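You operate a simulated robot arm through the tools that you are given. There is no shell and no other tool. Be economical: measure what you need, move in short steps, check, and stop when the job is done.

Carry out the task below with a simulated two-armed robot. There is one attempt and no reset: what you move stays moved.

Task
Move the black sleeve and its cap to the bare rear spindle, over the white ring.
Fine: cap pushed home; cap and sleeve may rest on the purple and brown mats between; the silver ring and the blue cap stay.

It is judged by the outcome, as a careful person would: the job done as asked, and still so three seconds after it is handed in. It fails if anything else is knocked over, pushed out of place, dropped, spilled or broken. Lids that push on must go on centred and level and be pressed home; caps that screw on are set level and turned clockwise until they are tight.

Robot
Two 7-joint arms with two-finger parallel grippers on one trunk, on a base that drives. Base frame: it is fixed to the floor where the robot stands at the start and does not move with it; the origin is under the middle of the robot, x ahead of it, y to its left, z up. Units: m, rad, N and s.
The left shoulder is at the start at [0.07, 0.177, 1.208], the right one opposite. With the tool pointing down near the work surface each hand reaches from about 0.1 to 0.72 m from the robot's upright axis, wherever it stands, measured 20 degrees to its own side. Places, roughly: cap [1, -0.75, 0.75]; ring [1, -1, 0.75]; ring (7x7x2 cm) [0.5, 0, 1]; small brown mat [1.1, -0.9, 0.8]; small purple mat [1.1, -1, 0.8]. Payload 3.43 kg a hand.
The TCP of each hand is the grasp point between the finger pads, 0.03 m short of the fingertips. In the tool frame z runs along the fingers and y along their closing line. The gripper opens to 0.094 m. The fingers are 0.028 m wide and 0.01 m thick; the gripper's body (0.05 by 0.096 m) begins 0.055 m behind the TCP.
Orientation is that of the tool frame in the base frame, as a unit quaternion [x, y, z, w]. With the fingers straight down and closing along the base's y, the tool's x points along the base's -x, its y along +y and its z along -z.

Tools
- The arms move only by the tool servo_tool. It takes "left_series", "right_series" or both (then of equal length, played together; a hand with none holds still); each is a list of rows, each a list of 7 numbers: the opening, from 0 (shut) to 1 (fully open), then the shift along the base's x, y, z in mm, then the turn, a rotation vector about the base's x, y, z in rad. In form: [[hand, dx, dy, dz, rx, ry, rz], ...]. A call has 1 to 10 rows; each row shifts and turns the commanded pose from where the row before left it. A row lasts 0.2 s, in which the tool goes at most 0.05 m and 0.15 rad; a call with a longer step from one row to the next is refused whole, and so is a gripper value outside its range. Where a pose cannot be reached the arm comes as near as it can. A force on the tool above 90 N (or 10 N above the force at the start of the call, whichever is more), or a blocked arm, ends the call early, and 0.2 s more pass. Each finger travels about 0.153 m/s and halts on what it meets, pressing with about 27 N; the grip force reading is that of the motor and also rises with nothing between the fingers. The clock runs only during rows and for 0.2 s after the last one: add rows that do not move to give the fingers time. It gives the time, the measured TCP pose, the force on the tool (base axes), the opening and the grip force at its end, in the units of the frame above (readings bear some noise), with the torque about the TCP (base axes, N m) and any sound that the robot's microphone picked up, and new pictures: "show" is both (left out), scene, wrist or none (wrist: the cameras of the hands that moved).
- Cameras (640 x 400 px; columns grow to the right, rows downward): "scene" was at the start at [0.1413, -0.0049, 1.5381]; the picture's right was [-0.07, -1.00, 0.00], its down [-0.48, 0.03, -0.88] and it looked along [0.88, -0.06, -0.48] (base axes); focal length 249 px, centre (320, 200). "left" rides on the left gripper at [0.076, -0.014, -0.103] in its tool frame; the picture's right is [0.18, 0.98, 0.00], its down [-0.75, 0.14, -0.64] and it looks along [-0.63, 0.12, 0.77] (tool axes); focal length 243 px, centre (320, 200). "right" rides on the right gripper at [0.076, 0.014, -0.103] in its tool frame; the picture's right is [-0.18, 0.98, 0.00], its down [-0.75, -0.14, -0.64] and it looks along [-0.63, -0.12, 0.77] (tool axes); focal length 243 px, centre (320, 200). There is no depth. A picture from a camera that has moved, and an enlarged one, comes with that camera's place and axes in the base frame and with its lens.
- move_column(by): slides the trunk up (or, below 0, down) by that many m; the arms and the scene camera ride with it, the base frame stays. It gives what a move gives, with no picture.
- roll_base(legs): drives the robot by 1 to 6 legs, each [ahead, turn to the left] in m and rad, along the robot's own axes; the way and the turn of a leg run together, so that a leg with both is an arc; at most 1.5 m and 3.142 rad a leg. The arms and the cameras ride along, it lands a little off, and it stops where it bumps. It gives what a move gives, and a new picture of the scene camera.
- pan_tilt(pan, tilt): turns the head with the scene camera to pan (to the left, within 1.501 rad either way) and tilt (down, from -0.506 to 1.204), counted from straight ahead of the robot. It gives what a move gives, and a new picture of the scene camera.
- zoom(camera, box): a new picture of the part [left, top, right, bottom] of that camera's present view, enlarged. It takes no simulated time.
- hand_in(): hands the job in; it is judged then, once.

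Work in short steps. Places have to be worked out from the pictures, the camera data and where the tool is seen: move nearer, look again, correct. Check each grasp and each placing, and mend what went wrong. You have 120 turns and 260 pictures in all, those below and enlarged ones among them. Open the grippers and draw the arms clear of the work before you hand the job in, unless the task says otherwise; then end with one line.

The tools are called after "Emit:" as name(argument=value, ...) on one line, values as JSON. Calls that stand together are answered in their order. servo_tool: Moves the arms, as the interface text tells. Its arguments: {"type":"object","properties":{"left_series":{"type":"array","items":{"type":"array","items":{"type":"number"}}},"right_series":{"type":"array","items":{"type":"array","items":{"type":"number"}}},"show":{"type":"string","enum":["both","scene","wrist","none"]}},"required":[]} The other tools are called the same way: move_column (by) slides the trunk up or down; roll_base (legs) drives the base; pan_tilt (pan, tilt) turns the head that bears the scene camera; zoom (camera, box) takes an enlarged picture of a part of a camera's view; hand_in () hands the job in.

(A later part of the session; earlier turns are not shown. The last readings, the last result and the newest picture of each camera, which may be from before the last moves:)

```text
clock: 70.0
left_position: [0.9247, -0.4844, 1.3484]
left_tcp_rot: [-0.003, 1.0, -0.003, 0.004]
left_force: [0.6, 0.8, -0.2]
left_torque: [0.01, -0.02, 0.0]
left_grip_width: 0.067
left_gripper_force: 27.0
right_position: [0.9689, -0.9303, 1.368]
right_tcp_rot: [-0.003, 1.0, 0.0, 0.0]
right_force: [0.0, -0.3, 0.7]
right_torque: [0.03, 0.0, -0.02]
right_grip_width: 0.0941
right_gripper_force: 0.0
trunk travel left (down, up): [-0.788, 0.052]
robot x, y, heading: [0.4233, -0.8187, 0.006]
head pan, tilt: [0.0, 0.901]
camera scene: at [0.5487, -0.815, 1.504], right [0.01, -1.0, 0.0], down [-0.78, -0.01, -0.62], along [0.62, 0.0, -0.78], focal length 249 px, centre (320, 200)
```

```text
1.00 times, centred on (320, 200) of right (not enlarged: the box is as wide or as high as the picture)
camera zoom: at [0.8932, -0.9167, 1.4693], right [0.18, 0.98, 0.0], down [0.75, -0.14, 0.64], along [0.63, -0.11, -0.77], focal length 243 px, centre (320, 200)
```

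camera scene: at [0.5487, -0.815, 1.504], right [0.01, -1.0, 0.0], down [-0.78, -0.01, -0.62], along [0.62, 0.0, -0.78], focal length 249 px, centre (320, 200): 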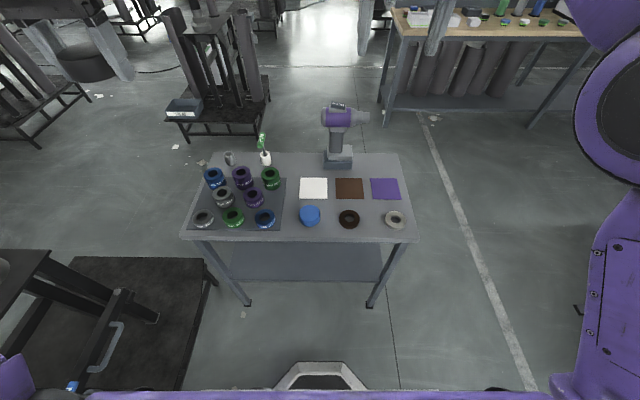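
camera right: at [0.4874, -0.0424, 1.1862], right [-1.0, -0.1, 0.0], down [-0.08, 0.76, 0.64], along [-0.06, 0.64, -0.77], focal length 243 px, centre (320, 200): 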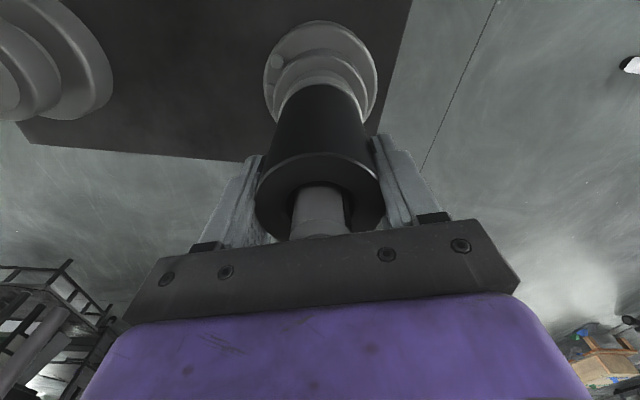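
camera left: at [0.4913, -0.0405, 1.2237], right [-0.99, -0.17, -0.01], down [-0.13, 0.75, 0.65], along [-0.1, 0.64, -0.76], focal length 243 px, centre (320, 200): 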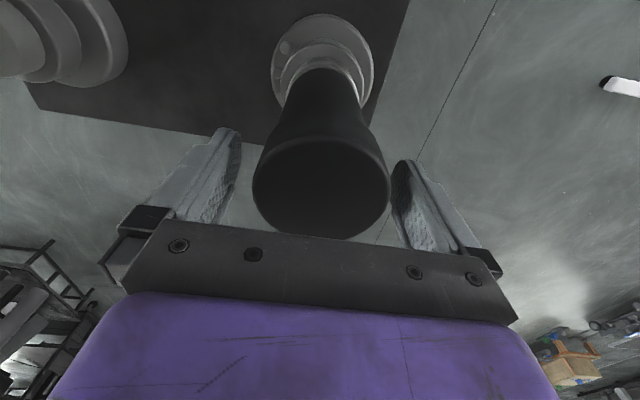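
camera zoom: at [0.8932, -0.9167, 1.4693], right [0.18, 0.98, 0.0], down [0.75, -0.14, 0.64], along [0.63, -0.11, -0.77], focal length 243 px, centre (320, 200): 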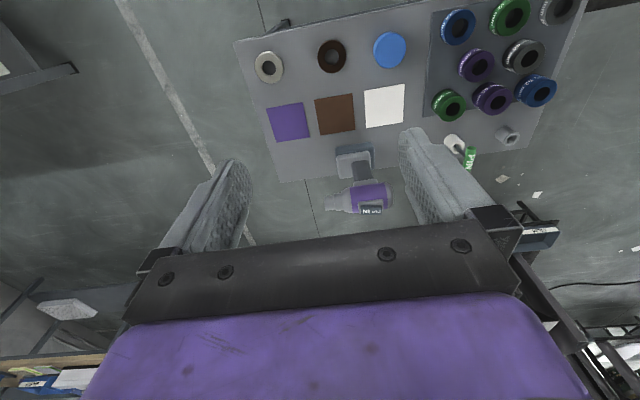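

Ring at about (1.000,-1.057), top z≈0.832. I tilt the right hand forward 40° (needed later to clear the tall rod) while moving toward a pre-grasp behind and above the ring.

Emit:
servo_tool(right_series=[[1, -10, -25, -25, 0, -0.14, 0], [1, -10, -25, -25, 0, -0.14, 0], [1, -10, -25, -25, 0, -0.14, 0], [1, -10, -25, -25, 0, -0.14, 0], [1, -10, -27, -25, 0, -0.138, 0], [1, -8, 0, -45, 0, 0, 0], [1, -8, 0, -45, 0, 0, 0], [1, -8, 0, -45, 0, 0, 0], [1, 0, 0, 0, 0, 0, 0]])

```text
clock: 72.0
left_position: [0.9259, -0.4855, 1.3482]
left_tcp_rot: [-0.002, 1.0, -0.004, 0.005]
left_force: [-0.4, -0.4, -0.9]
left_torque: [-0.03, -0.02, -0.03]
left_grip_width: 0.0672
left_gripper_force: 26.9
right_position: [0.8968, -1.0571, 1.109]
right_tcp_rot: [-0.004, 0.94, 0.001, 0.343]
right_force: [-0.2, 0.1, 0.3]
right_torque: [-0.01, -0.01, 0.01]
right_grip_width: 0.094
right_gripper_force: 0.1
trunk travel left (down, up): [-0.788, 0.052]
robot x, y, heading: [0.4228, -0.8186, 0.009]
head pan, tilt: [0.0, 0.901]
camera scene: at [0.5491, -0.8157, 1.504], right [0.01, -1.0, 0.0], down [-0.78, -0.01, -0.62], along [0.62, 0.0, -0.78], focal length 249 px, centre (320, 200)
camera right: at [0.7717, -1.0439, 1.1363], right [0.14, 0.98, 0.12], down [0.16, -0.14, 0.98], along [0.98, -0.11, -0.18], focal length 243 px, centre (320, 200)
```

scene: 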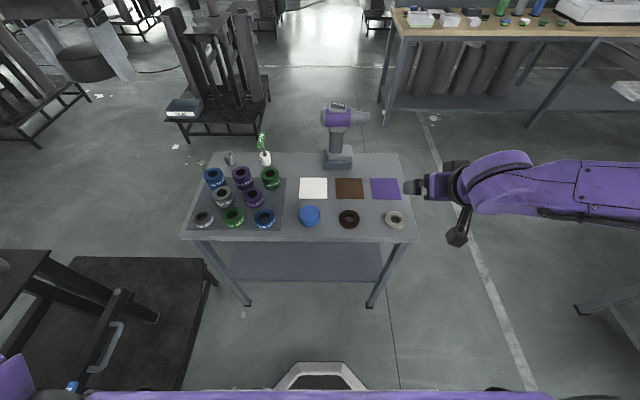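
right: 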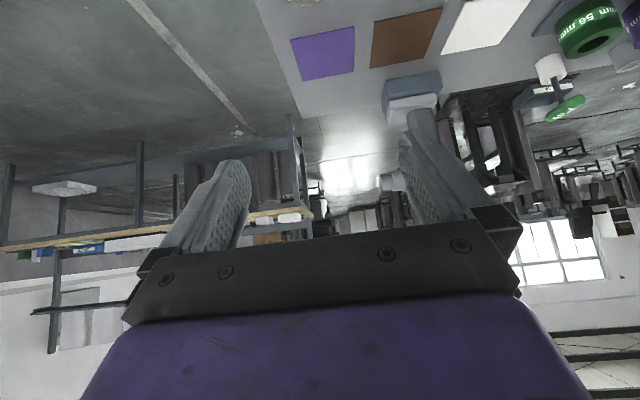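

The 40° tilt works for the right arm. I descend to the pre-grasp, then go halfway in along the finger direction.

Emit:
servo_tool(right_series=[[1, -1, 0, -45, 0, 0, 0], [1, -1, 0, -45, 0, 0, 0], [1, -1, 0, -45, 0, 0, 0], [1, 0, 0, -12, 0, 0, 0], [1, 22, 0, -26, 0, 0, 0], [1, 22, 0, -26, 0, 0, 0], [1, 20, 0, -24, 0, 0, 0], [1, 0, 0, 0, 0, 0, 0]])

Emit:
zoom(camera="scene", box=[344, 180, 444, 250])

```text
clock: 73.8
left_position: [0.9249, -0.4844, 1.3488]
left_tcp_rot: [-0.002, 1.0, -0.003, 0.005]
left_force: [0.3, 0.0, -0.1]
left_torque: [0.02, 0.01, 0.02]
left_grip_width: 0.0669
left_gripper_force: 26.7
right_position: [0.9568, -1.0576, 0.8865]
right_tcp_rot: [-0.004, 0.939, -0.001, 0.343]
right_force: [0.0, 0.1, -0.4]
right_torque: [0.0, -0.01, -0.01]
right_grip_width: 0.0943
right_gripper_force: 0.1
trunk travel left (down, up): [-0.788, 0.052]
robot x, y, heading: [0.4252, -0.8191, 0.003]
head pan, tilt: [0.0, 0.901]
camera scene: at [0.5484, -0.8156, 1.504], right [0.01, -1.0, 0.0], down [-0.78, -0.01, -0.62], along [0.62, 0.0, -0.78], focal length 249 px, centre (320, 200)
camera right: at [0.8326, -1.0451, 0.9139], right [0.13, 0.98, 0.11], down [0.16, -0.14, 0.98], along [0.98, -0.11, -0.18], focal length 243 px, centre (320, 200)
```

scene: 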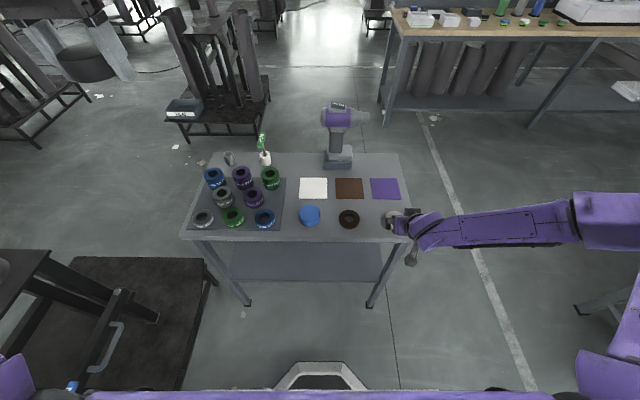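
right: 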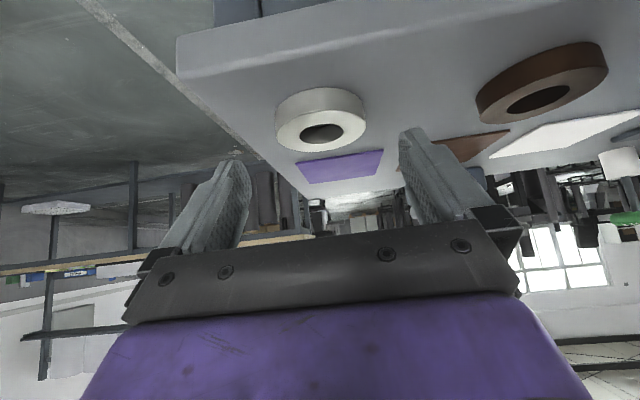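

```text
5.71 times, centred on (394, 215) of scene
camera zoom: at [0.5484, -0.8156, 1.504], right [0.01, -1.0, 0.0], down [-0.78, -0.01, -0.62], along [0.62, 0.0, -0.78], focal length 1423 px, centre (-103, 114)
```

zoom: 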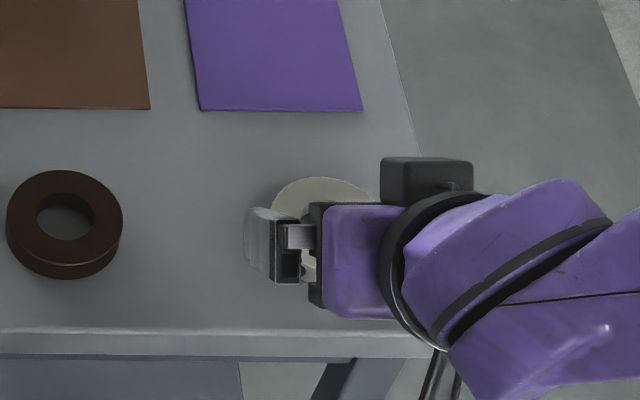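

The ring looks white from here, and its place is confirmed at (1.000,-1.057). I advance nearly to the grasp.

Emit:
servo_tool(right_series=[[1, 17, 0, -14, 0, 0, 0], [1, 16, 0, -14, 0, 0, 0], [1, 0, 0, 0, 0, 0, 0]], show="wrist")

Emit:
zoom(camera="right", box=[180, 0, 500, 260])

```text
clock: 74.6
left_position: [0.9245, -0.485, 1.3485]
left_tcp_rot: [-0.002, 1.0, -0.003, 0.005]
left_force: [-0.2, -0.6, -0.9]
left_torque: [-0.01, 0.01, -0.05]
left_grip_width: 0.067
left_gripper_force: 27.0
right_position: [0.9894, -1.0591, 0.8577]
right_tcp_rot: [-0.003, 0.939, -0.001, 0.343]
right_force: [0.4, 0.5, -0.5]
right_torque: [-0.02, -0.01, -0.02]
right_grip_width: 0.0942
right_gripper_force: 0.1
trunk travel left (down, up): [-0.788, 0.052]
robot x, y, heading: [0.4224, -0.8185, 0.008]
head pan, tilt: [0.0, 0.901]
camera right: at [0.8653, -1.045, 0.8861], right [0.13, 0.98, 0.11], down [0.16, -0.14, 0.98], along [0.98, -0.11, -0.18], focal length 243 px, centre (320, 200)
```

right: 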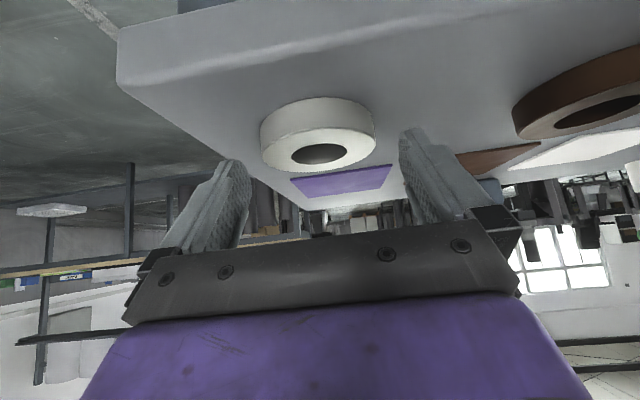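

```text
1.54 times, centred on (340, 130) of right
camera zoom: at [0.8653, -1.045, 0.8861], right [0.13, 0.98, 0.11], down [0.16, -0.14, 0.98], along [0.98, -0.11, -0.18], focal length 373 px, centre (289, 308)
```

zoom: 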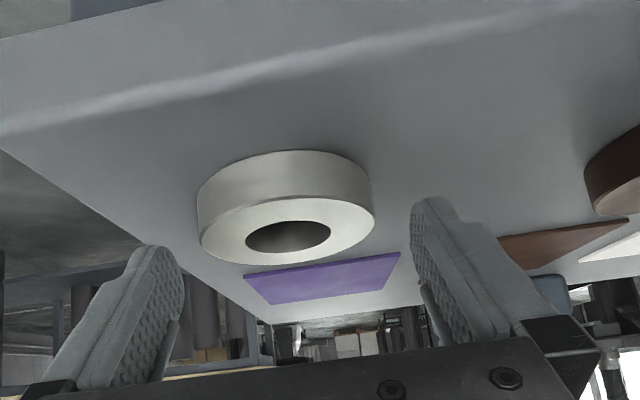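

Alignment is good. I lower 5 mm more, then close on the ring.

Emit:
servo_tool(right_series=[[1, 0, 1, -5, 0, 0, 0], [1, 0, 0, 0, 0, 0, 0], [0.7, 0, 0, 0, 0, 0, 0], [0.5, 0, 0, 0, 0, 0, 0], [0.3, 0, 0, 0, 0, 0, 0], [0.3, 0, 0, 0, 0, 0, 0], [0.3, 0, 0, 0, 0, 0, 0]], show="wrist")

Emit:
zoom(camera="right", box=[180, 0, 500, 260])

```text
clock: 76.2
left_position: [0.9255, -0.4862, 1.3494]
left_tcp_rot: [-0.002, 1.0, -0.004, 0.005]
left_force: [-0.3, -0.1, -0.2]
left_torque: [-0.01, -0.03, -0.02]
left_grip_width: 0.0666
left_gripper_force: 27.4
right_position: [0.9891, -1.0571, 0.8525]
right_tcp_rot: [-0.003, 0.939, -0.001, 0.343]
right_force: [1.2, -1.0, 1.2]
right_torque: [-0.01, -0.03, -0.03]
right_grip_width: 0.0651
right_gripper_force: 26.4
trunk travel left (down, up): [-0.788, 0.052]
robot x, y, heading: [0.4241, -0.8161, 0.006]
head pan, tilt: [0.0, 0.901]
camera right: at [0.8655, -1.0439, 0.8809], right [0.14, 0.98, 0.11], down [0.16, -0.14, 0.98], along [0.98, -0.11, -0.18], focal length 243 px, centre (320, 200)
```

right: 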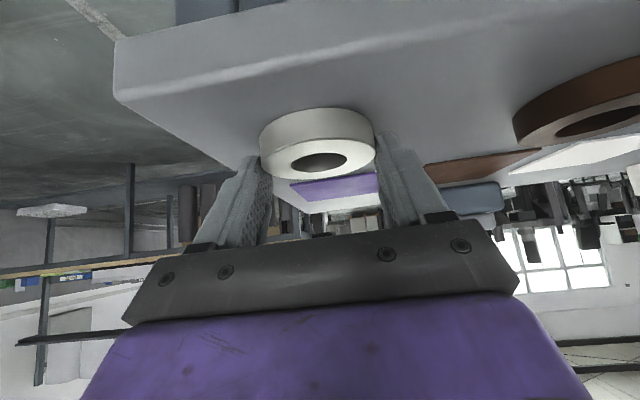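

```text
1.54 times, centred on (340, 130) of right
camera zoom: at [0.8655, -1.0439, 0.8809], right [0.14, 0.98, 0.11], down [0.16, -0.14, 0.98], along [0.98, -0.11, -0.18], focal length 373 px, centre (289, 308)
```

zoom: 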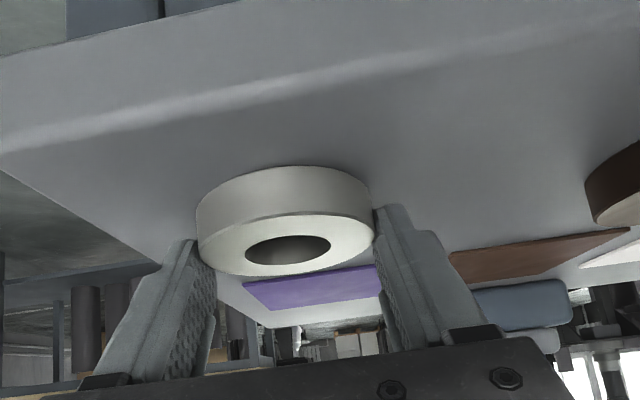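

The grip reads 65 mm on a ring of about 69 mm, so the tapered tips hold only a chord. I open and go a little deeper, watching the force.

Emit:
servo_tool(right_series=[[0.6, 0, 0, 0, 0, 0, 0], [0.9, 0, 0, 0, 0, 0, 0], [1, 4, 0, -3, 0, 0, 0], [1, 2, 0, -3, 0, 0, 0], [1, 0, 0, 0, 0, 0, 0]], show="wrist")

Emit:
zoom(camera="right", box=[180, 0, 500, 260])

```text
clock: 77.4
left_position: [0.915, -0.4851, 1.3524]
left_tcp_rot: [-0.003, 1.0, -0.003, 0.009]
left_force: [-0.8, 0.1, -0.9]
left_torque: [0.01, 0.0, -0.01]
left_grip_width: 0.067
left_gripper_force: 27.3
right_position: [0.9914, -1.0566, 0.8531]
right_tcp_rot: [-0.003, 0.938, 0.0, 0.347]
right_force: [-20.6, -5.4, 34.4]
right_torque: [1.5, 0.36, 0.66]
right_grip_width: 0.0906
right_gripper_force: 0.1
trunk travel left (down, up): [-0.788, 0.052]
robot x, y, heading: [0.423, -0.8205, 0.004]
head pan, tilt: [0.0, 0.901]
camera right: at [0.8659, -1.0427, 0.879], right [0.13, 0.98, 0.12], down [0.15, -0.14, 0.98], along [0.98, -0.11, -0.17], focal length 243 px, centre (320, 200)
```

right: 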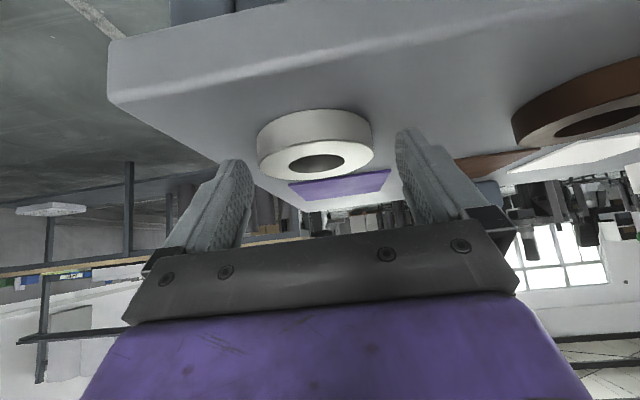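

```text
1.54 times, centred on (340, 130) of right
camera zoom: at [0.8659, -1.0427, 0.879], right [0.13, 0.98, 0.12], down [0.15, -0.14, 0.98], along [0.98, -0.11, -0.17], focal length 373 px, centre (289, 308)
```

zoom: 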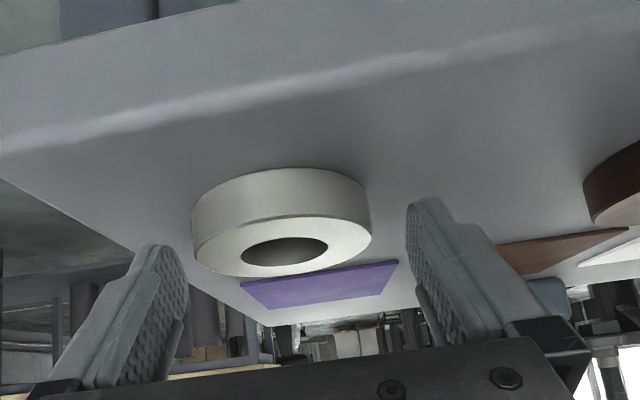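

The left finger touched the table (torque places it at the tip corner), so depth is limited to about here. I raise 3 mm, then close and lift gently to test.

Emit:
servo_tool(right_series=[[1, 0, 0, 6, 0, 0, 0], [1, 0, 0, 1.5, 0, 0, 0], [0.7, 0, 0, 0, 0, 0, 0], [0.5, 0, 0, 0, 0, 0, 0], [0.3, 0, 0, 0, 0, 0, 0], [0.3, 0, 0, 0, 0, 0, 0], [0.3, 0, 0, 0, 0, 0, 0]], show="wrist")

Emit:
zoom(camera="right", box=[220, 60, 420, 220])

```text
clock: 79.0
left_position: [0.9259, -0.4856, 1.3482]
left_tcp_rot: [-0.002, 1.0, -0.004, 0.004]
left_force: [0.3, 0.6, -1.4]
left_torque: [0.03, 0.0, -0.03]
left_grip_width: 0.0668
left_gripper_force: 26.8
right_position: [0.9949, -1.0576, 0.853]
right_tcp_rot: [-0.003, 0.939, 0.0, 0.343]
right_force: [-1.0, 0.4, 0.6]
right_torque: [0.01, 0.03, 0.02]
right_grip_width: 0.0649
right_gripper_force: 26.8
trunk travel left (down, up): [-0.788, 0.052]
robot x, y, heading: [0.4257, -0.8198, 0.008]
head pan, tilt: [0.0, 0.901]
camera right: at [0.8714, -1.0438, 0.8814], right [0.14, 0.98, 0.11], down [0.16, -0.14, 0.98], along [0.98, -0.11, -0.18], focal length 243 px, centre (320, 200)
```

right: 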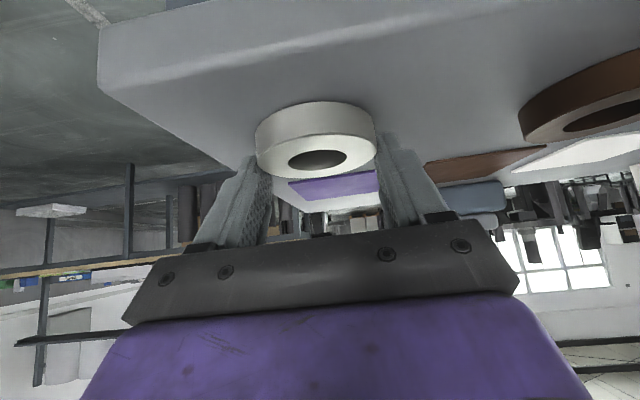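

```text
2.50 times, centred on (320, 140) of right
camera zoom: at [0.8714, -1.0438, 0.8814], right [0.14, 0.98, 0.11], down [0.16, -0.14, 0.98], along [0.98, -0.11, -0.18], focal length 606 px, centre (320, 350)
```

zoom: 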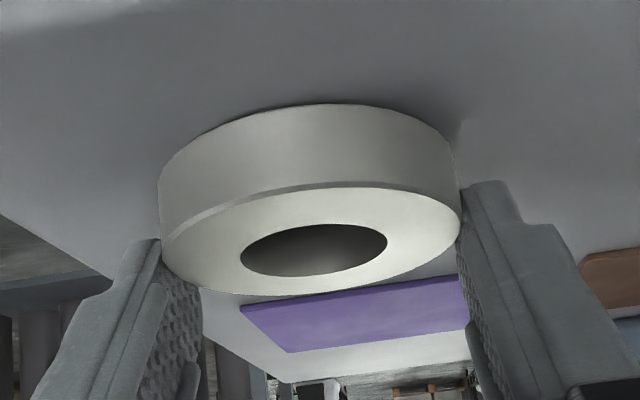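

The same width twice suggests the ring is simply about 65 mm across. I lift 60 mm and check.

Emit:
servo_tool(right_series=[[0.3, 0, 0, 8, 0, 0, 0], [0.3, 0, 0, 12, 0, 0, 0], [0.3, 0, 0, 20, 0, 0, 0], [0.3, 0, 0, 20, 0, 0, 0], [0.3, 0, 0, 0, 0, 0, 0]], show="wrist")

Emit:
zoom(camera="right", box=[220, 60, 420, 220])

Emit:
zoom(camera="scene", box=[344, 180, 444, 250])

```text
clock: 80.2
left_position: [0.9254, -0.4864, 1.3481]
left_tcp_rot: [-0.003, 1.0, -0.004, 0.005]
left_force: [0.4, 0.5, -0.9]
left_torque: [0.01, 0.02, 0.0]
left_grip_width: 0.0669
left_gripper_force: 27.2
right_position: [0.9963, -1.0557, 0.9137]
right_tcp_rot: [-0.003, 0.939, -0.001, 0.343]
right_force: [-0.3, -0.3, -0.7]
right_torque: [0.01, 0.01, 0.0]
right_grip_width: 0.065
right_gripper_force: 27.1
trunk travel left (down, up): [-0.788, 0.052]
robot x, y, heading: [0.4256, -0.8188, 0.006]
head pan, tilt: [0.0, 0.901]
camera right: at [0.8719, -1.043, 0.9418], right [0.14, 0.98, 0.11], down [0.16, -0.14, 0.98], along [0.98, -0.11, -0.18], focal length 243 px, centre (320, 200)
```

right: 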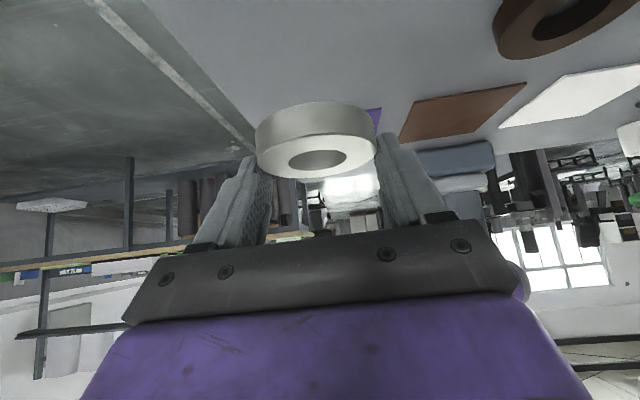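

```text
2.50 times, centred on (320, 140) of right
camera zoom: at [0.8719, -1.043, 0.9418], right [0.14, 0.98, 0.11], down [0.16, -0.14, 0.98], along [0.98, -0.11, -0.18], focal length 606 px, centre (320, 350)
```

zoom: 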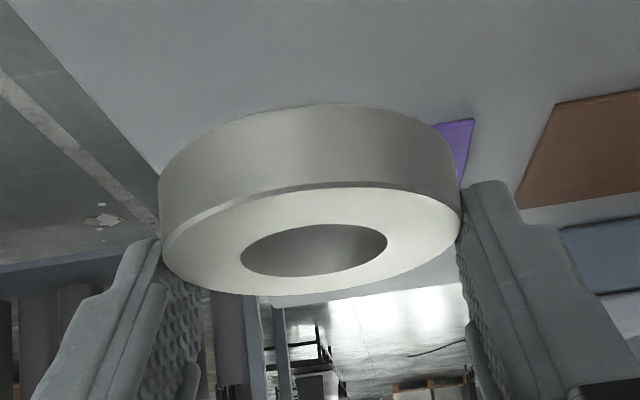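

```text
5.71 times, centred on (394, 215) of scene
camera zoom: at [0.5493, -0.8159, 1.5039], right [0.01, -1.0, 0.0], down [-0.78, -0.01, -0.62], along [0.62, 0.0, -0.78], focal length 1423 px, centre (-103, 114)
```

zoom: 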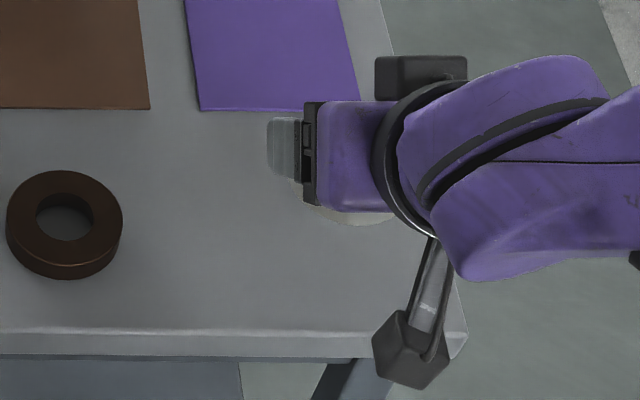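

The ring is held level. I raise it to travel height.

Emit:
servo_tool(right_series=[[0.3, 0, 0, 40, 0, 0, 0], [0.3, -5, 0, 45, 0, 0, 0], [0.3, -5, 0, 45, 0, 0, 0], [0.3, -5, 0, 45, 0, 0, 0], [0.3, -5, 0, 45, 0, 0, 0], [0.3, -5, 0, 45, 0, 0, 0], [0.3, -5, 0, 45, 0, 0, 0], [0.3, 0, 0, 0, 0, 0, 0]], show="wrist")

```text
clock: 82.0
left_position: [0.9256, -0.4851, 1.3473]
left_tcp_rot: [-0.003, 1.0, -0.003, 0.005]
left_force: [-0.4, -0.4, -1.2]
left_torque: [-0.04, 0.03, 0.01]
left_grip_width: 0.0673
left_gripper_force: 26.4
right_position: [0.9655, -1.0555, 1.2241]
right_tcp_rot: [-0.004, 0.939, 0.0, 0.343]
right_force: [0.1, -1.4, -1.0]
right_torque: [0.0, 0.0, -0.02]
right_grip_width: 0.0649
right_gripper_force: 27.1
trunk travel left (down, up): [-0.788, 0.052]
robot x, y, heading: [0.4227, -0.8153, 0.008]
head pan, tilt: [0.0, 0.901]
camera right: at [0.8415, -1.0428, 1.2525], right [0.14, 0.98, 0.11], down [0.16, -0.14, 0.98], along [0.98, -0.11, -0.18], focal length 243 px, centre (320, 200)
```

right: 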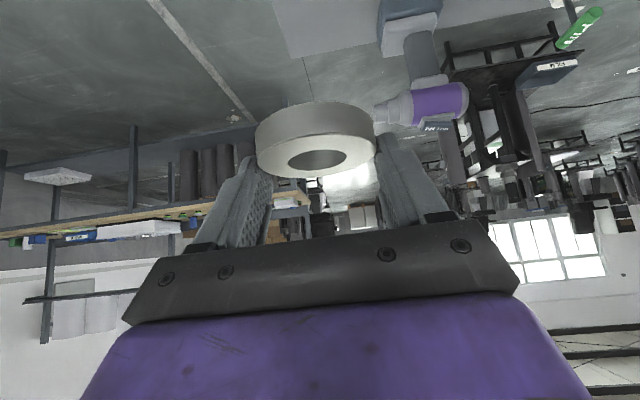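

Ring bottom is at about 1.19 m, above the rod tops. I drive back to the pedestal.

Emit:
roll_base(legs=[[0, 1.07], [0.29, 0], [0, 0.48]])

Emit:
zoom(camera="right", box=[0, 0, 640, 400])

```text
clock: 88.0
left_position: [0.2387, -0.0525, 1.3481]
left_tcp_rot: [-0.701, 0.713, 0.001, 0.005]
left_force: [-1.4, 0.1, -1.1]
left_torque: [0.01, 0.03, 0.03]
left_grip_width: 0.0669
left_gripper_force: 27.7
right_position: [0.8106, -0.0248, 1.2239]
right_tcp_rot: [-0.66, 0.668, 0.239, 0.245]
right_force: [-0.9, -0.2, -1.0]
right_torque: [-0.04, 0.02, 0.04]
right_grip_width: 0.0651
right_gripper_force: 27.1
trunk travel left (down, up): [-0.788, 0.052]
robot x, y, heading: [0.5602, -0.5615, 1.558]
head pan, tilt: [0.0, 0.901]
camera scene: at [0.5625, -0.435, 1.5039], right [1.0, -0.01, 0.0], down [-0.01, -0.78, -0.62], along [0.01, 0.62, -0.78], focal length 249 px, centre (320, 200)
```

scene: 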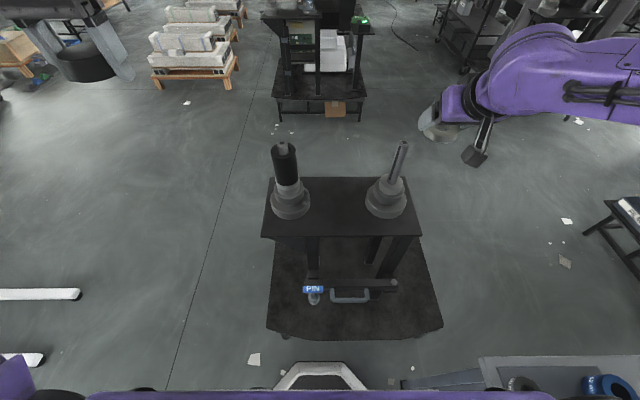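

```text
1.00 times, centred on (320, 200) of right (not enlarged: the box is as wide or as high as the picture)
camera zoom: at [0.7944, -0.1491, 1.2517], right [-0.98, 0.16, 0.11], down [0.14, 0.16, 0.98], along [0.13, 0.97, -0.18], focal length 243 px, centre (320, 200)
```

zoom: 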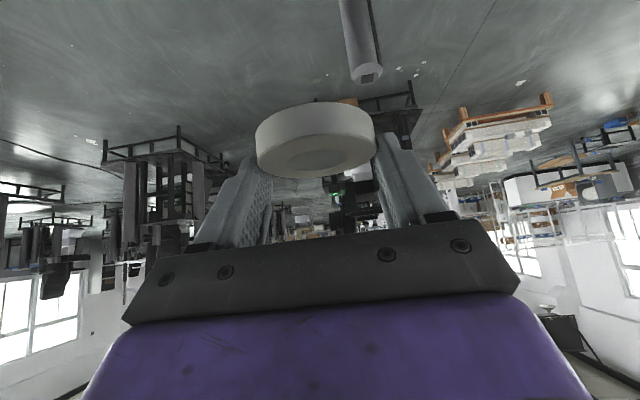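

The ring looks clearly white here. I move it above the rear rod, keeping height, and look through the hole.

Emit:
servo_tool(right_series=[[0.3, -14, 17, 0, 0, 0, 0], [0.3, -14, 17, 0, 0, 0, 0], [0.3, -13, 17, -10, 0, 0, 0], [0.3, 0, 0, -25, 0, 0, 0], [0.3, 0, 0, -10, 0, 0, 0], [0.3, 0, 0, 0, 0, 0, 0]])

Emit:
zoom(camera="right", box=[220, 60, 420, 220])

Emit:
zoom(camera="scene", box=[350, 80, 450, 230])

```text
clock: 89.5
left_position: [0.2378, -0.0523, 1.3475]
left_tcp_rot: [-0.701, 0.713, 0.0, 0.005]
left_force: [-1.0, 0.0, -1.9]
left_torque: [-0.02, -0.03, -0.03]
left_grip_width: 0.0668
left_gripper_force: 26.9
right_position: [0.7701, 0.0248, 1.1789]
right_tcp_rot: [-0.659, 0.67, 0.239, 0.246]
right_force: [-0.1, 0.9, -1.5]
right_torque: [0.04, 0.02, -0.01]
right_grip_width: 0.0651
right_gripper_force: 26.7
trunk travel left (down, up): [-0.788, 0.052]
robot x, y, heading: [0.5606, -0.5597, 1.56]
head pan, tilt: [0.0, 0.901]
camera scene: at [0.562, -0.4352, 1.504], right [1.0, -0.01, 0.0], down [-0.01, -0.78, -0.62], along [0.01, 0.62, -0.78], focal length 249 px, centre (320, 200)
camera right: at [0.7528, -0.0982, 1.2073], right [-0.98, 0.16, 0.11], down [0.14, 0.16, 0.98], along [0.13, 0.97, -0.18], focal length 243 px, centre (320, 200)
```

scene: 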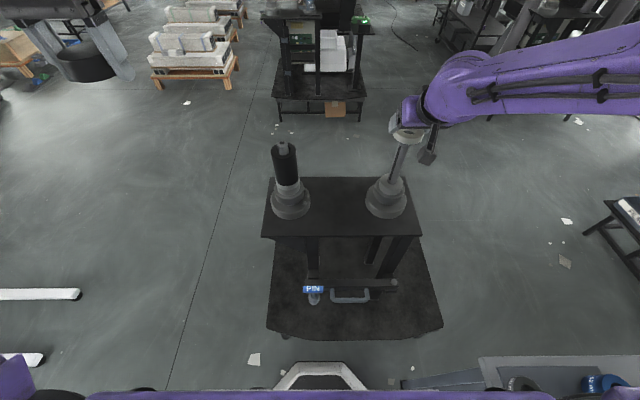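
right: 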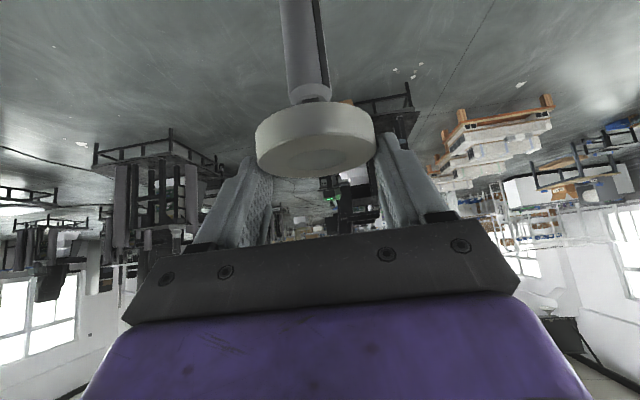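

```text
2.50 times, centred on (320, 140) of right
camera zoom: at [0.7528, -0.0982, 1.2073], right [-0.98, 0.16, 0.11], down [0.14, 0.16, 0.98], along [0.13, 0.97, -0.18], focal length 606 px, centre (320, 350)
```

zoom: 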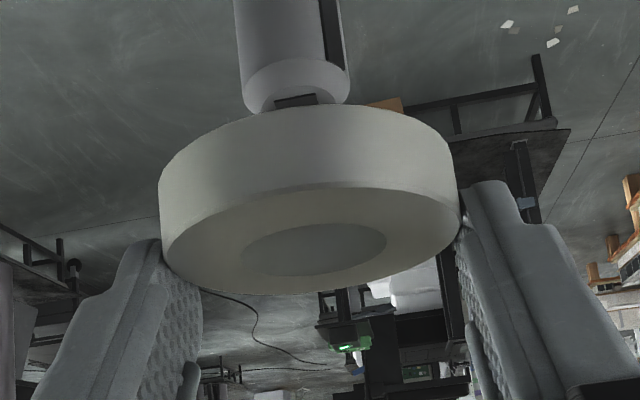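

```text
2.67 times, centred on (400, 155) of scene
camera zoom: at [0.562, -0.4352, 1.504], right [1.0, -0.01, 0.0], down [-0.01, -0.78, -0.62], along [0.01, 0.62, -0.78], focal length 664 px, centre (107, 320)
```

zoom: 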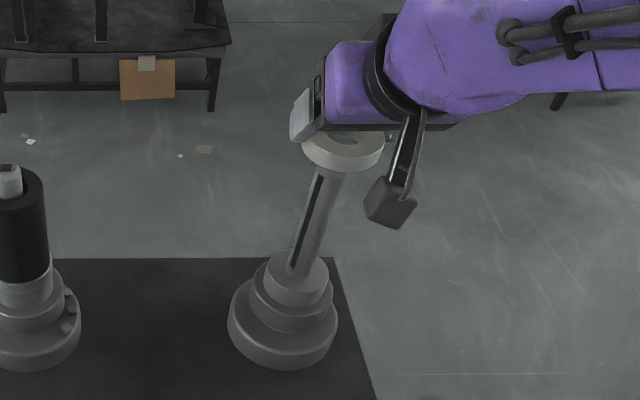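

Rod and ring agree to within about 2 mm in x and probably 3 mm in y. I descend slowly to just past the rod's tip and check the force and the view through the hole.

Emit:
servo_tool(right_series=[[0.3, 0, 0, -8, 0, 0, 0], [0.3, 0, 0, -6, 0, 0, 0], [0.3, 0, 0, -5, 0, 0, 0], [0.3, 0, 0, -3, 0, 0, 0], [0.3, 0, 0, 0, 0, 0, 0]], show="wrist")

Emit:
zoom(camera="right", box=[220, 60, 420, 220])

Emit:
zoom(camera="scene", box=[380, 100, 430, 175])

```text
clock: 90.7
left_position: [0.2383, -0.0522, 1.3481]
left_tcp_rot: [-0.702, 0.712, -0.001, 0.006]
left_force: [-0.7, -0.1, -1.4]
left_torque: [0.0, -0.01, 0.0]
left_grip_width: 0.0671
left_gripper_force: 26.7
right_position: [0.7694, 0.0251, 1.1572]
right_tcp_rot: [-0.66, 0.669, 0.238, 0.246]
right_force: [-0.1, 0.6, -1.1]
right_torque: [0.02, 0.01, 0.0]
right_grip_width: 0.065
right_gripper_force: 27.1
trunk travel left (down, up): [-0.788, 0.052]
robot x, y, heading: [0.5629, -0.5602, 1.556]
head pan, tilt: [0.0, 0.901]
camera right: at [0.7527, -0.0986, 1.1848], right [-0.98, 0.16, 0.11], down [0.14, 0.16, 0.98], along [0.13, 0.97, -0.18], focal length 243 px, centre (320, 200)
```

right: 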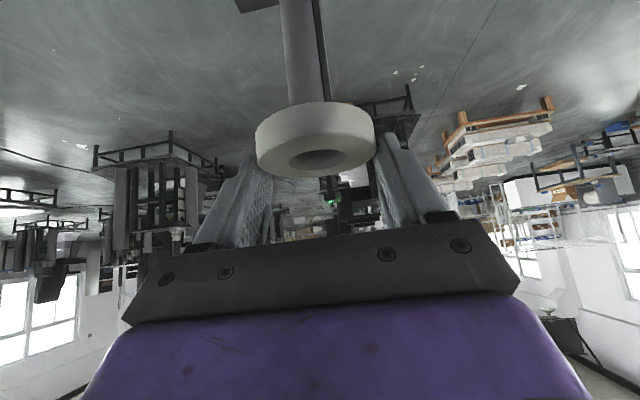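

```text
2.50 times, centred on (320, 140) of right
camera zoom: at [0.7527, -0.0986, 1.1848], right [-0.98, 0.16, 0.11], down [0.14, 0.16, 0.98], along [0.13, 0.97, -0.18], focal length 606 px, centre (320, 350)
```

zoom: 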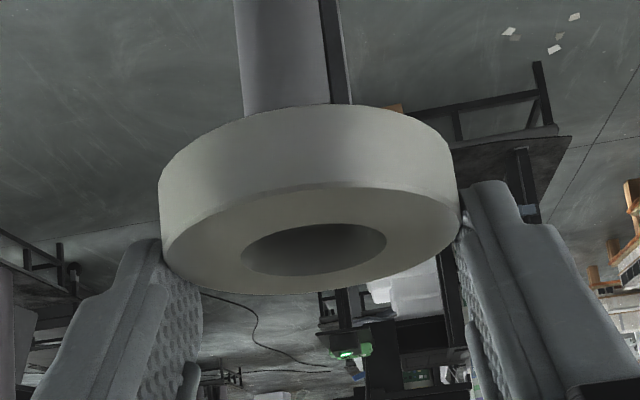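

```text
5.33 times, centred on (405, 138) of scene
camera zoom: at [0.5619, -0.4353, 1.504], right [1.0, -0.01, 0.0], down [-0.01, -0.78, -0.62], along [0.01, 0.62, -0.78], focal length 1328 px, centre (-133, 533)
```

zoom: 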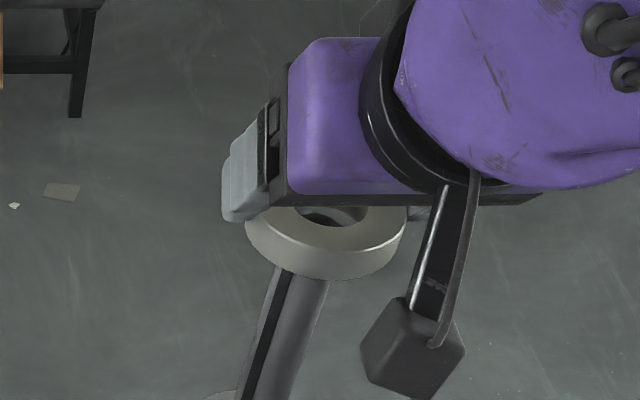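

No contact yet; the ring's bottom is level with the rod's top. I nudge +2 mm in y and descend in small steps.

Emit:
servo_tool(right_series=[[0.3, 0, 2, -2, 0, 0, 0], [0.3, 0, 0, -4, 0, 0, 0], [0.3, 0, 0, -4, 0, 0, 0], [0.3, 0, 0, -2, 0, 0, 0], [0.3, 0, 0, 0, 0, 0, 0]], show="wrist")

Emit:
zoom(camera="right", box=[220, 60, 420, 220])

Emit:
zoom(camera="scene", box=[380, 110, 430, 175])

```text
clock: 91.8
left_position: [0.2387, -0.0518, 1.3484]
left_tcp_rot: [-0.702, 0.712, 0.0, 0.005]
left_force: [0.0, -0.9, -1.4]
left_torque: [0.0, 0.01, 0.01]
left_grip_width: 0.067
left_gripper_force: 26.6
right_position: [0.7687, 0.0281, 1.1456]
right_tcp_rot: [-0.66, 0.669, 0.238, 0.245]
right_force: [0.0, 0.7, -1.4]
right_torque: [0.0, 0.0, 0.0]
right_grip_width: 0.0649
right_gripper_force: 26.9
trunk travel left (down, up): [-0.788, 0.052]
robot x, y, heading: [0.5587, -0.5642, 1.556]
head pan, tilt: [0.0, 0.901]
camera right: at [0.7527, -0.0962, 1.1729], right [-0.98, 0.16, 0.11], down [0.14, 0.16, 0.98], along [0.13, 0.97, -0.18], focal length 243 px, centre (320, 200)
```

right: 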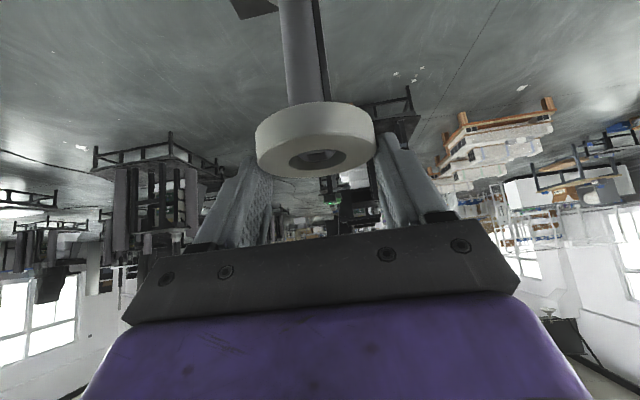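

```text
2.50 times, centred on (320, 140) of right
camera zoom: at [0.7527, -0.0962, 1.1729], right [-0.98, 0.16, 0.11], down [0.14, 0.16, 0.98], along [0.13, 0.97, -0.18], focal length 606 px, centre (320, 350)
```

zoom: 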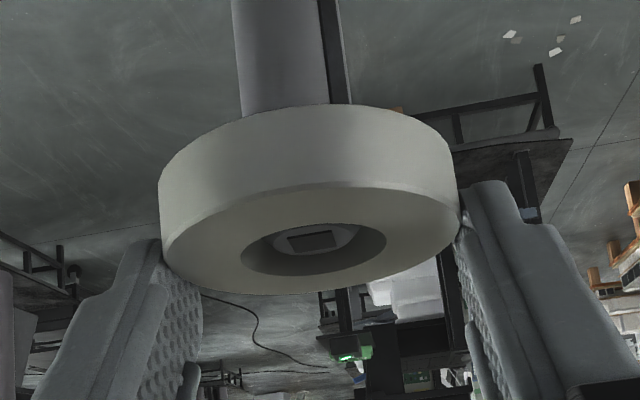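

```text
6.15 times, centred on (405, 142) of scene
camera zoom: at [0.5618, -0.4354, 1.504], right [1.0, -0.01, 0.0], down [-0.01, -0.78, -0.62], along [0.01, 0.62, -0.78], focal length 1532 px, centre (-203, 554)
```

zoom: 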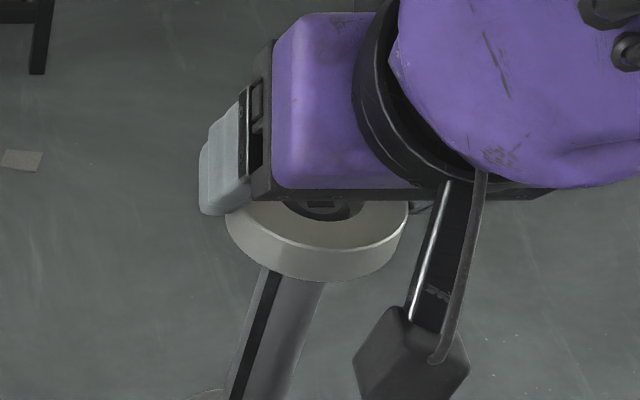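

The rod's end shows centred in the hole with no contact force, so the ring is threaded. I lower 50 mm and check.

Emit:
servo_tool(right_series=[[0.3, 0, 0, -10, 0, 0, 0], [0.3, 0, 0, -10, 0, 0, 0], [0.3, 0, 0, -10, 0, 0, 0], [0.3, 0, 0, -10, 0, 0, 0], [0.3, 0, 0, -10, 0, 0, 0], [0.3, 0, 0, 0, 0, 0, 0]], show="wrist")

Emit:
zoom(camera="right", box=[220, 60, 420, 220])

Emit:
zoom(camera="scene", box=[370, 110, 430, 215])

```text
clock: 93.2
left_position: [0.2368, -0.0535, 1.3484]
left_tcp_rot: [-0.701, 0.713, 0.001, 0.005]
left_force: [0.7, 0.4, -1.0]
left_torque: [0.01, 0.0, -0.01]
left_grip_width: 0.067
left_gripper_force: 26.8
right_position: [0.7693, 0.0277, 1.0951]
right_tcp_rot: [-0.659, 0.67, 0.238, 0.245]
right_force: [0.5, 0.0, -1.7]
right_torque: [-0.02, -0.02, 0.01]
right_grip_width: 0.065
right_gripper_force: 26.6
trunk travel left (down, up): [-0.788, 0.052]
robot x, y, heading: [0.5589, -0.5598, 1.554]
head pan, tilt: [0.0, 0.901]
camera right: at [0.753, -0.0964, 1.1225], right [-0.98, 0.16, 0.11], down [0.14, 0.16, 0.98], along [0.13, 0.97, -0.18], focal length 243 px, centre (320, 200)
```

right: 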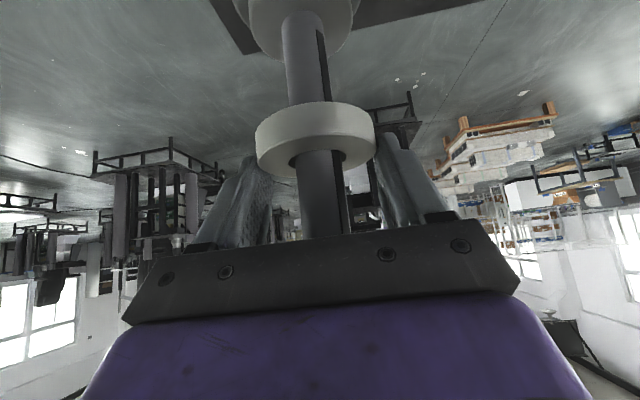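

```text
2.50 times, centred on (320, 140) of right
camera zoom: at [0.753, -0.0964, 1.1225], right [-0.98, 0.16, 0.11], down [0.14, 0.16, 0.98], along [0.13, 0.97, -0.18], focal length 606 px, centre (320, 350)
```

zoom: 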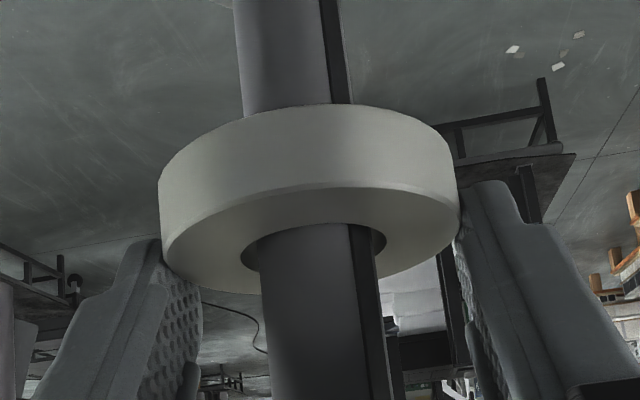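

```text
3.81 times, centred on (400, 162) of scene
camera zoom: at [0.5619, -0.4355, 1.504], right [1.0, -0.01, 0.0], down [-0.01, -0.78, -0.62], along [0.01, 0.62, -0.78], focal length 949 px, centre (15, 343)
```

zoom: 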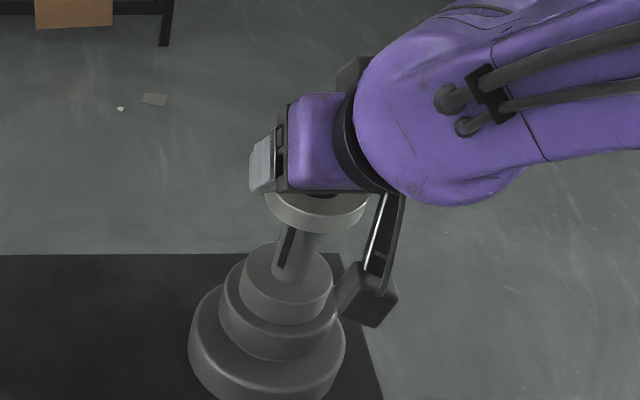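

The rod passes cleanly through the ring and clears the palm. I continue down 62 mm, slowing at the end.

Emit:
servo_tool(right_series=[[0.3, 0, 0, -12, 0, 0, 0], [0.3, 0, 0, -12, 0, 0, 0], [0.3, 0, 0, -12, 0, 0, 0], [0.3, 0, 0, -12, 0, 0, 0], [0.3, 0, 0, -8, 0, 0, 0], [0.3, 0, 0, -6, 0, 0, 0], [0.3, 0, 0, 0, 0, 0, 0]], show="wrist")

Emit:
zoom(camera="right", box=[220, 20, 420, 220])

Emit:
zoom(camera="scene", box=[370, 130, 430, 225])

```text
clock: 94.8
left_position: [0.2389, -0.0571, 1.3499]
left_tcp_rot: [-0.702, 0.712, 0.001, 0.007]
left_force: [-0.1, 0.4, -1.8]
left_torque: [-0.02, 0.01, 0.0]
left_grip_width: 0.0672
left_gripper_force: 27.0
right_position: [0.7693, 0.0236, 1.0336]
right_tcp_rot: [-0.659, 0.67, 0.239, 0.246]
right_force: [1.7, -9.8, 9.1]
right_torque: [1.24, 0.02, 0.01]
right_grip_width: 0.0651
right_gripper_force: 26.8
trunk travel left (down, up): [-0.788, 0.052]
robot x, y, heading: [0.559, -0.5628, 1.559]
head pan, tilt: [0.0, 0.901]
camera right: at [0.7527, -0.1003, 1.0624], right [-0.98, 0.16, 0.11], down [0.14, 0.16, 0.98], along [0.13, 0.97, -0.18], focal length 243 px, centre (320, 200)
```

right: 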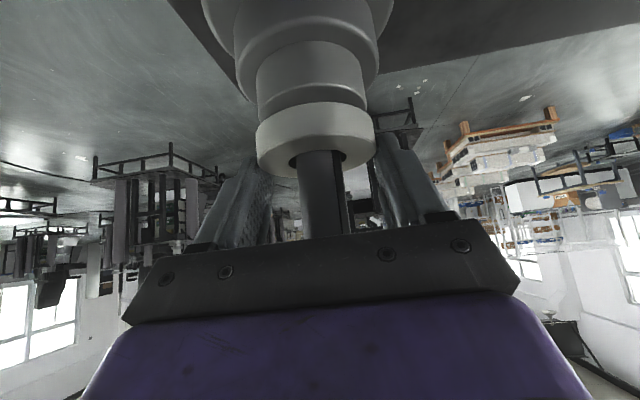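

```text
2.00 times, centred on (320, 120) of right
camera zoom: at [0.7527, -0.1003, 1.0624], right [-0.98, 0.16, 0.11], down [0.14, 0.16, 0.98], along [0.13, 0.97, -0.18], focal length 485 px, centre (320, 360)
```

zoom: 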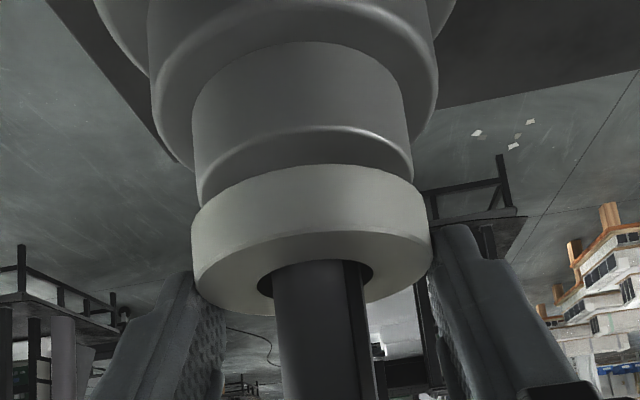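

```text
4.21 times, centred on (400, 178) of scene
camera zoom: at [0.5616, -0.4403, 1.5044], right [1.0, -0.01, 0.0], down [-0.01, -0.78, -0.62], along [0.01, 0.62, -0.78], focal length 1048 px, centre (-17, 295)
```

zoom: 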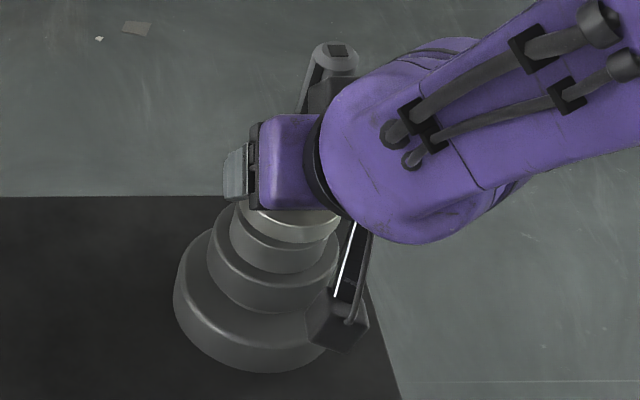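

Force (-9.8 y, +9.1 z) shows the rod's tip touching the back of the hand with the ring about 8 mm above its seat. I relieve the contact by rising 2 mm and open gently so the ring slides the last few mm down the rod.

Emit:
servo_tool(right_series=[[0.3, 0, -2, 2, 0, 0, 0], [0.3, 0, 0, 0, 0, 0, 0], [0.66, 0, 0, 0, 0, 0, 0], [0.68, 0, 0, 0, 0, 0, 0], [0.71, 0, 0, 0, 0, 0, 0], [0.75, 0, 0, 0, 0, 0, 0], [0.8, 0, 0, 0, 0, 0, 0], [0.9, 0, 0, 0, 0, 0, 0], [1, 0, 0, 0, 0, 0, 0]], show="wrist")

Emit:
zoom(camera="right", box=[220, 20, 420, 220])

```text
clock: 96.8
left_position: [0.2384, -0.0561, 1.3486]
left_tcp_rot: [-0.702, 0.713, 0.001, 0.006]
left_force: [-0.5, -0.4, -1.1]
left_torque: [0.04, -0.06, 0.01]
left_grip_width: 0.067
left_gripper_force: 26.9
right_position: [0.7693, 0.024, 1.0352]
right_tcp_rot: [-0.66, 0.669, 0.239, 0.245]
right_force: [-1.1, -10.3, -5.1]
right_torque: [0.87, -0.06, 0.0]
right_grip_width: 0.0939
right_gripper_force: 0.1
trunk travel left (down, up): [-0.788, 0.052]
robot x, y, heading: [0.5588, -0.5629, 1.555]
head pan, tilt: [0.0, 0.901]
camera right: at [0.7528, -0.1004, 1.0636], right [-0.98, 0.16, 0.11], down [0.14, 0.16, 0.98], along [0.13, 0.97, -0.18], focal length 243 px, centre (320, 200)
```

right: 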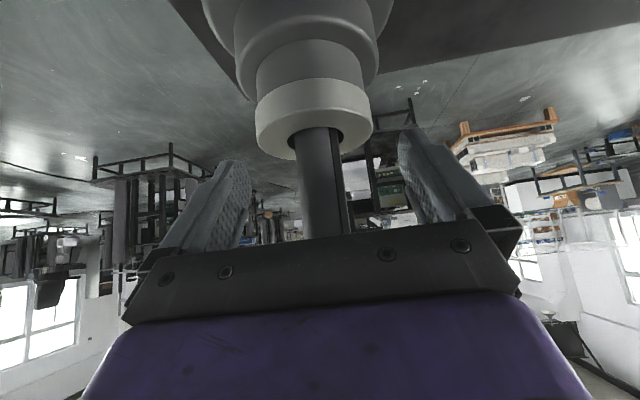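

```text
2.00 times, centred on (320, 120) of right
camera zoom: at [0.7528, -0.1004, 1.0636], right [-0.98, 0.16, 0.11], down [0.14, 0.16, 0.98], along [0.13, 0.97, -0.18], focal length 485 px, centre (320, 360)
```

zoom: 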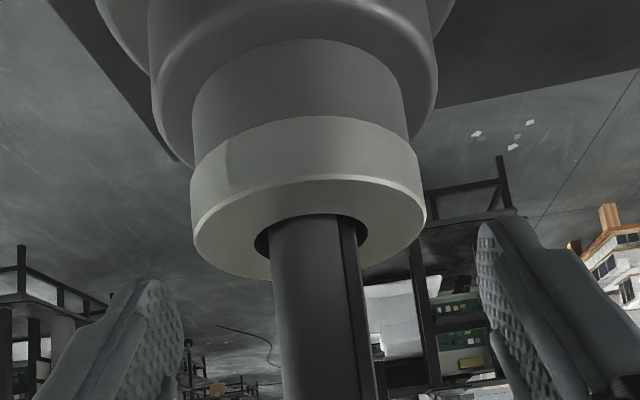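

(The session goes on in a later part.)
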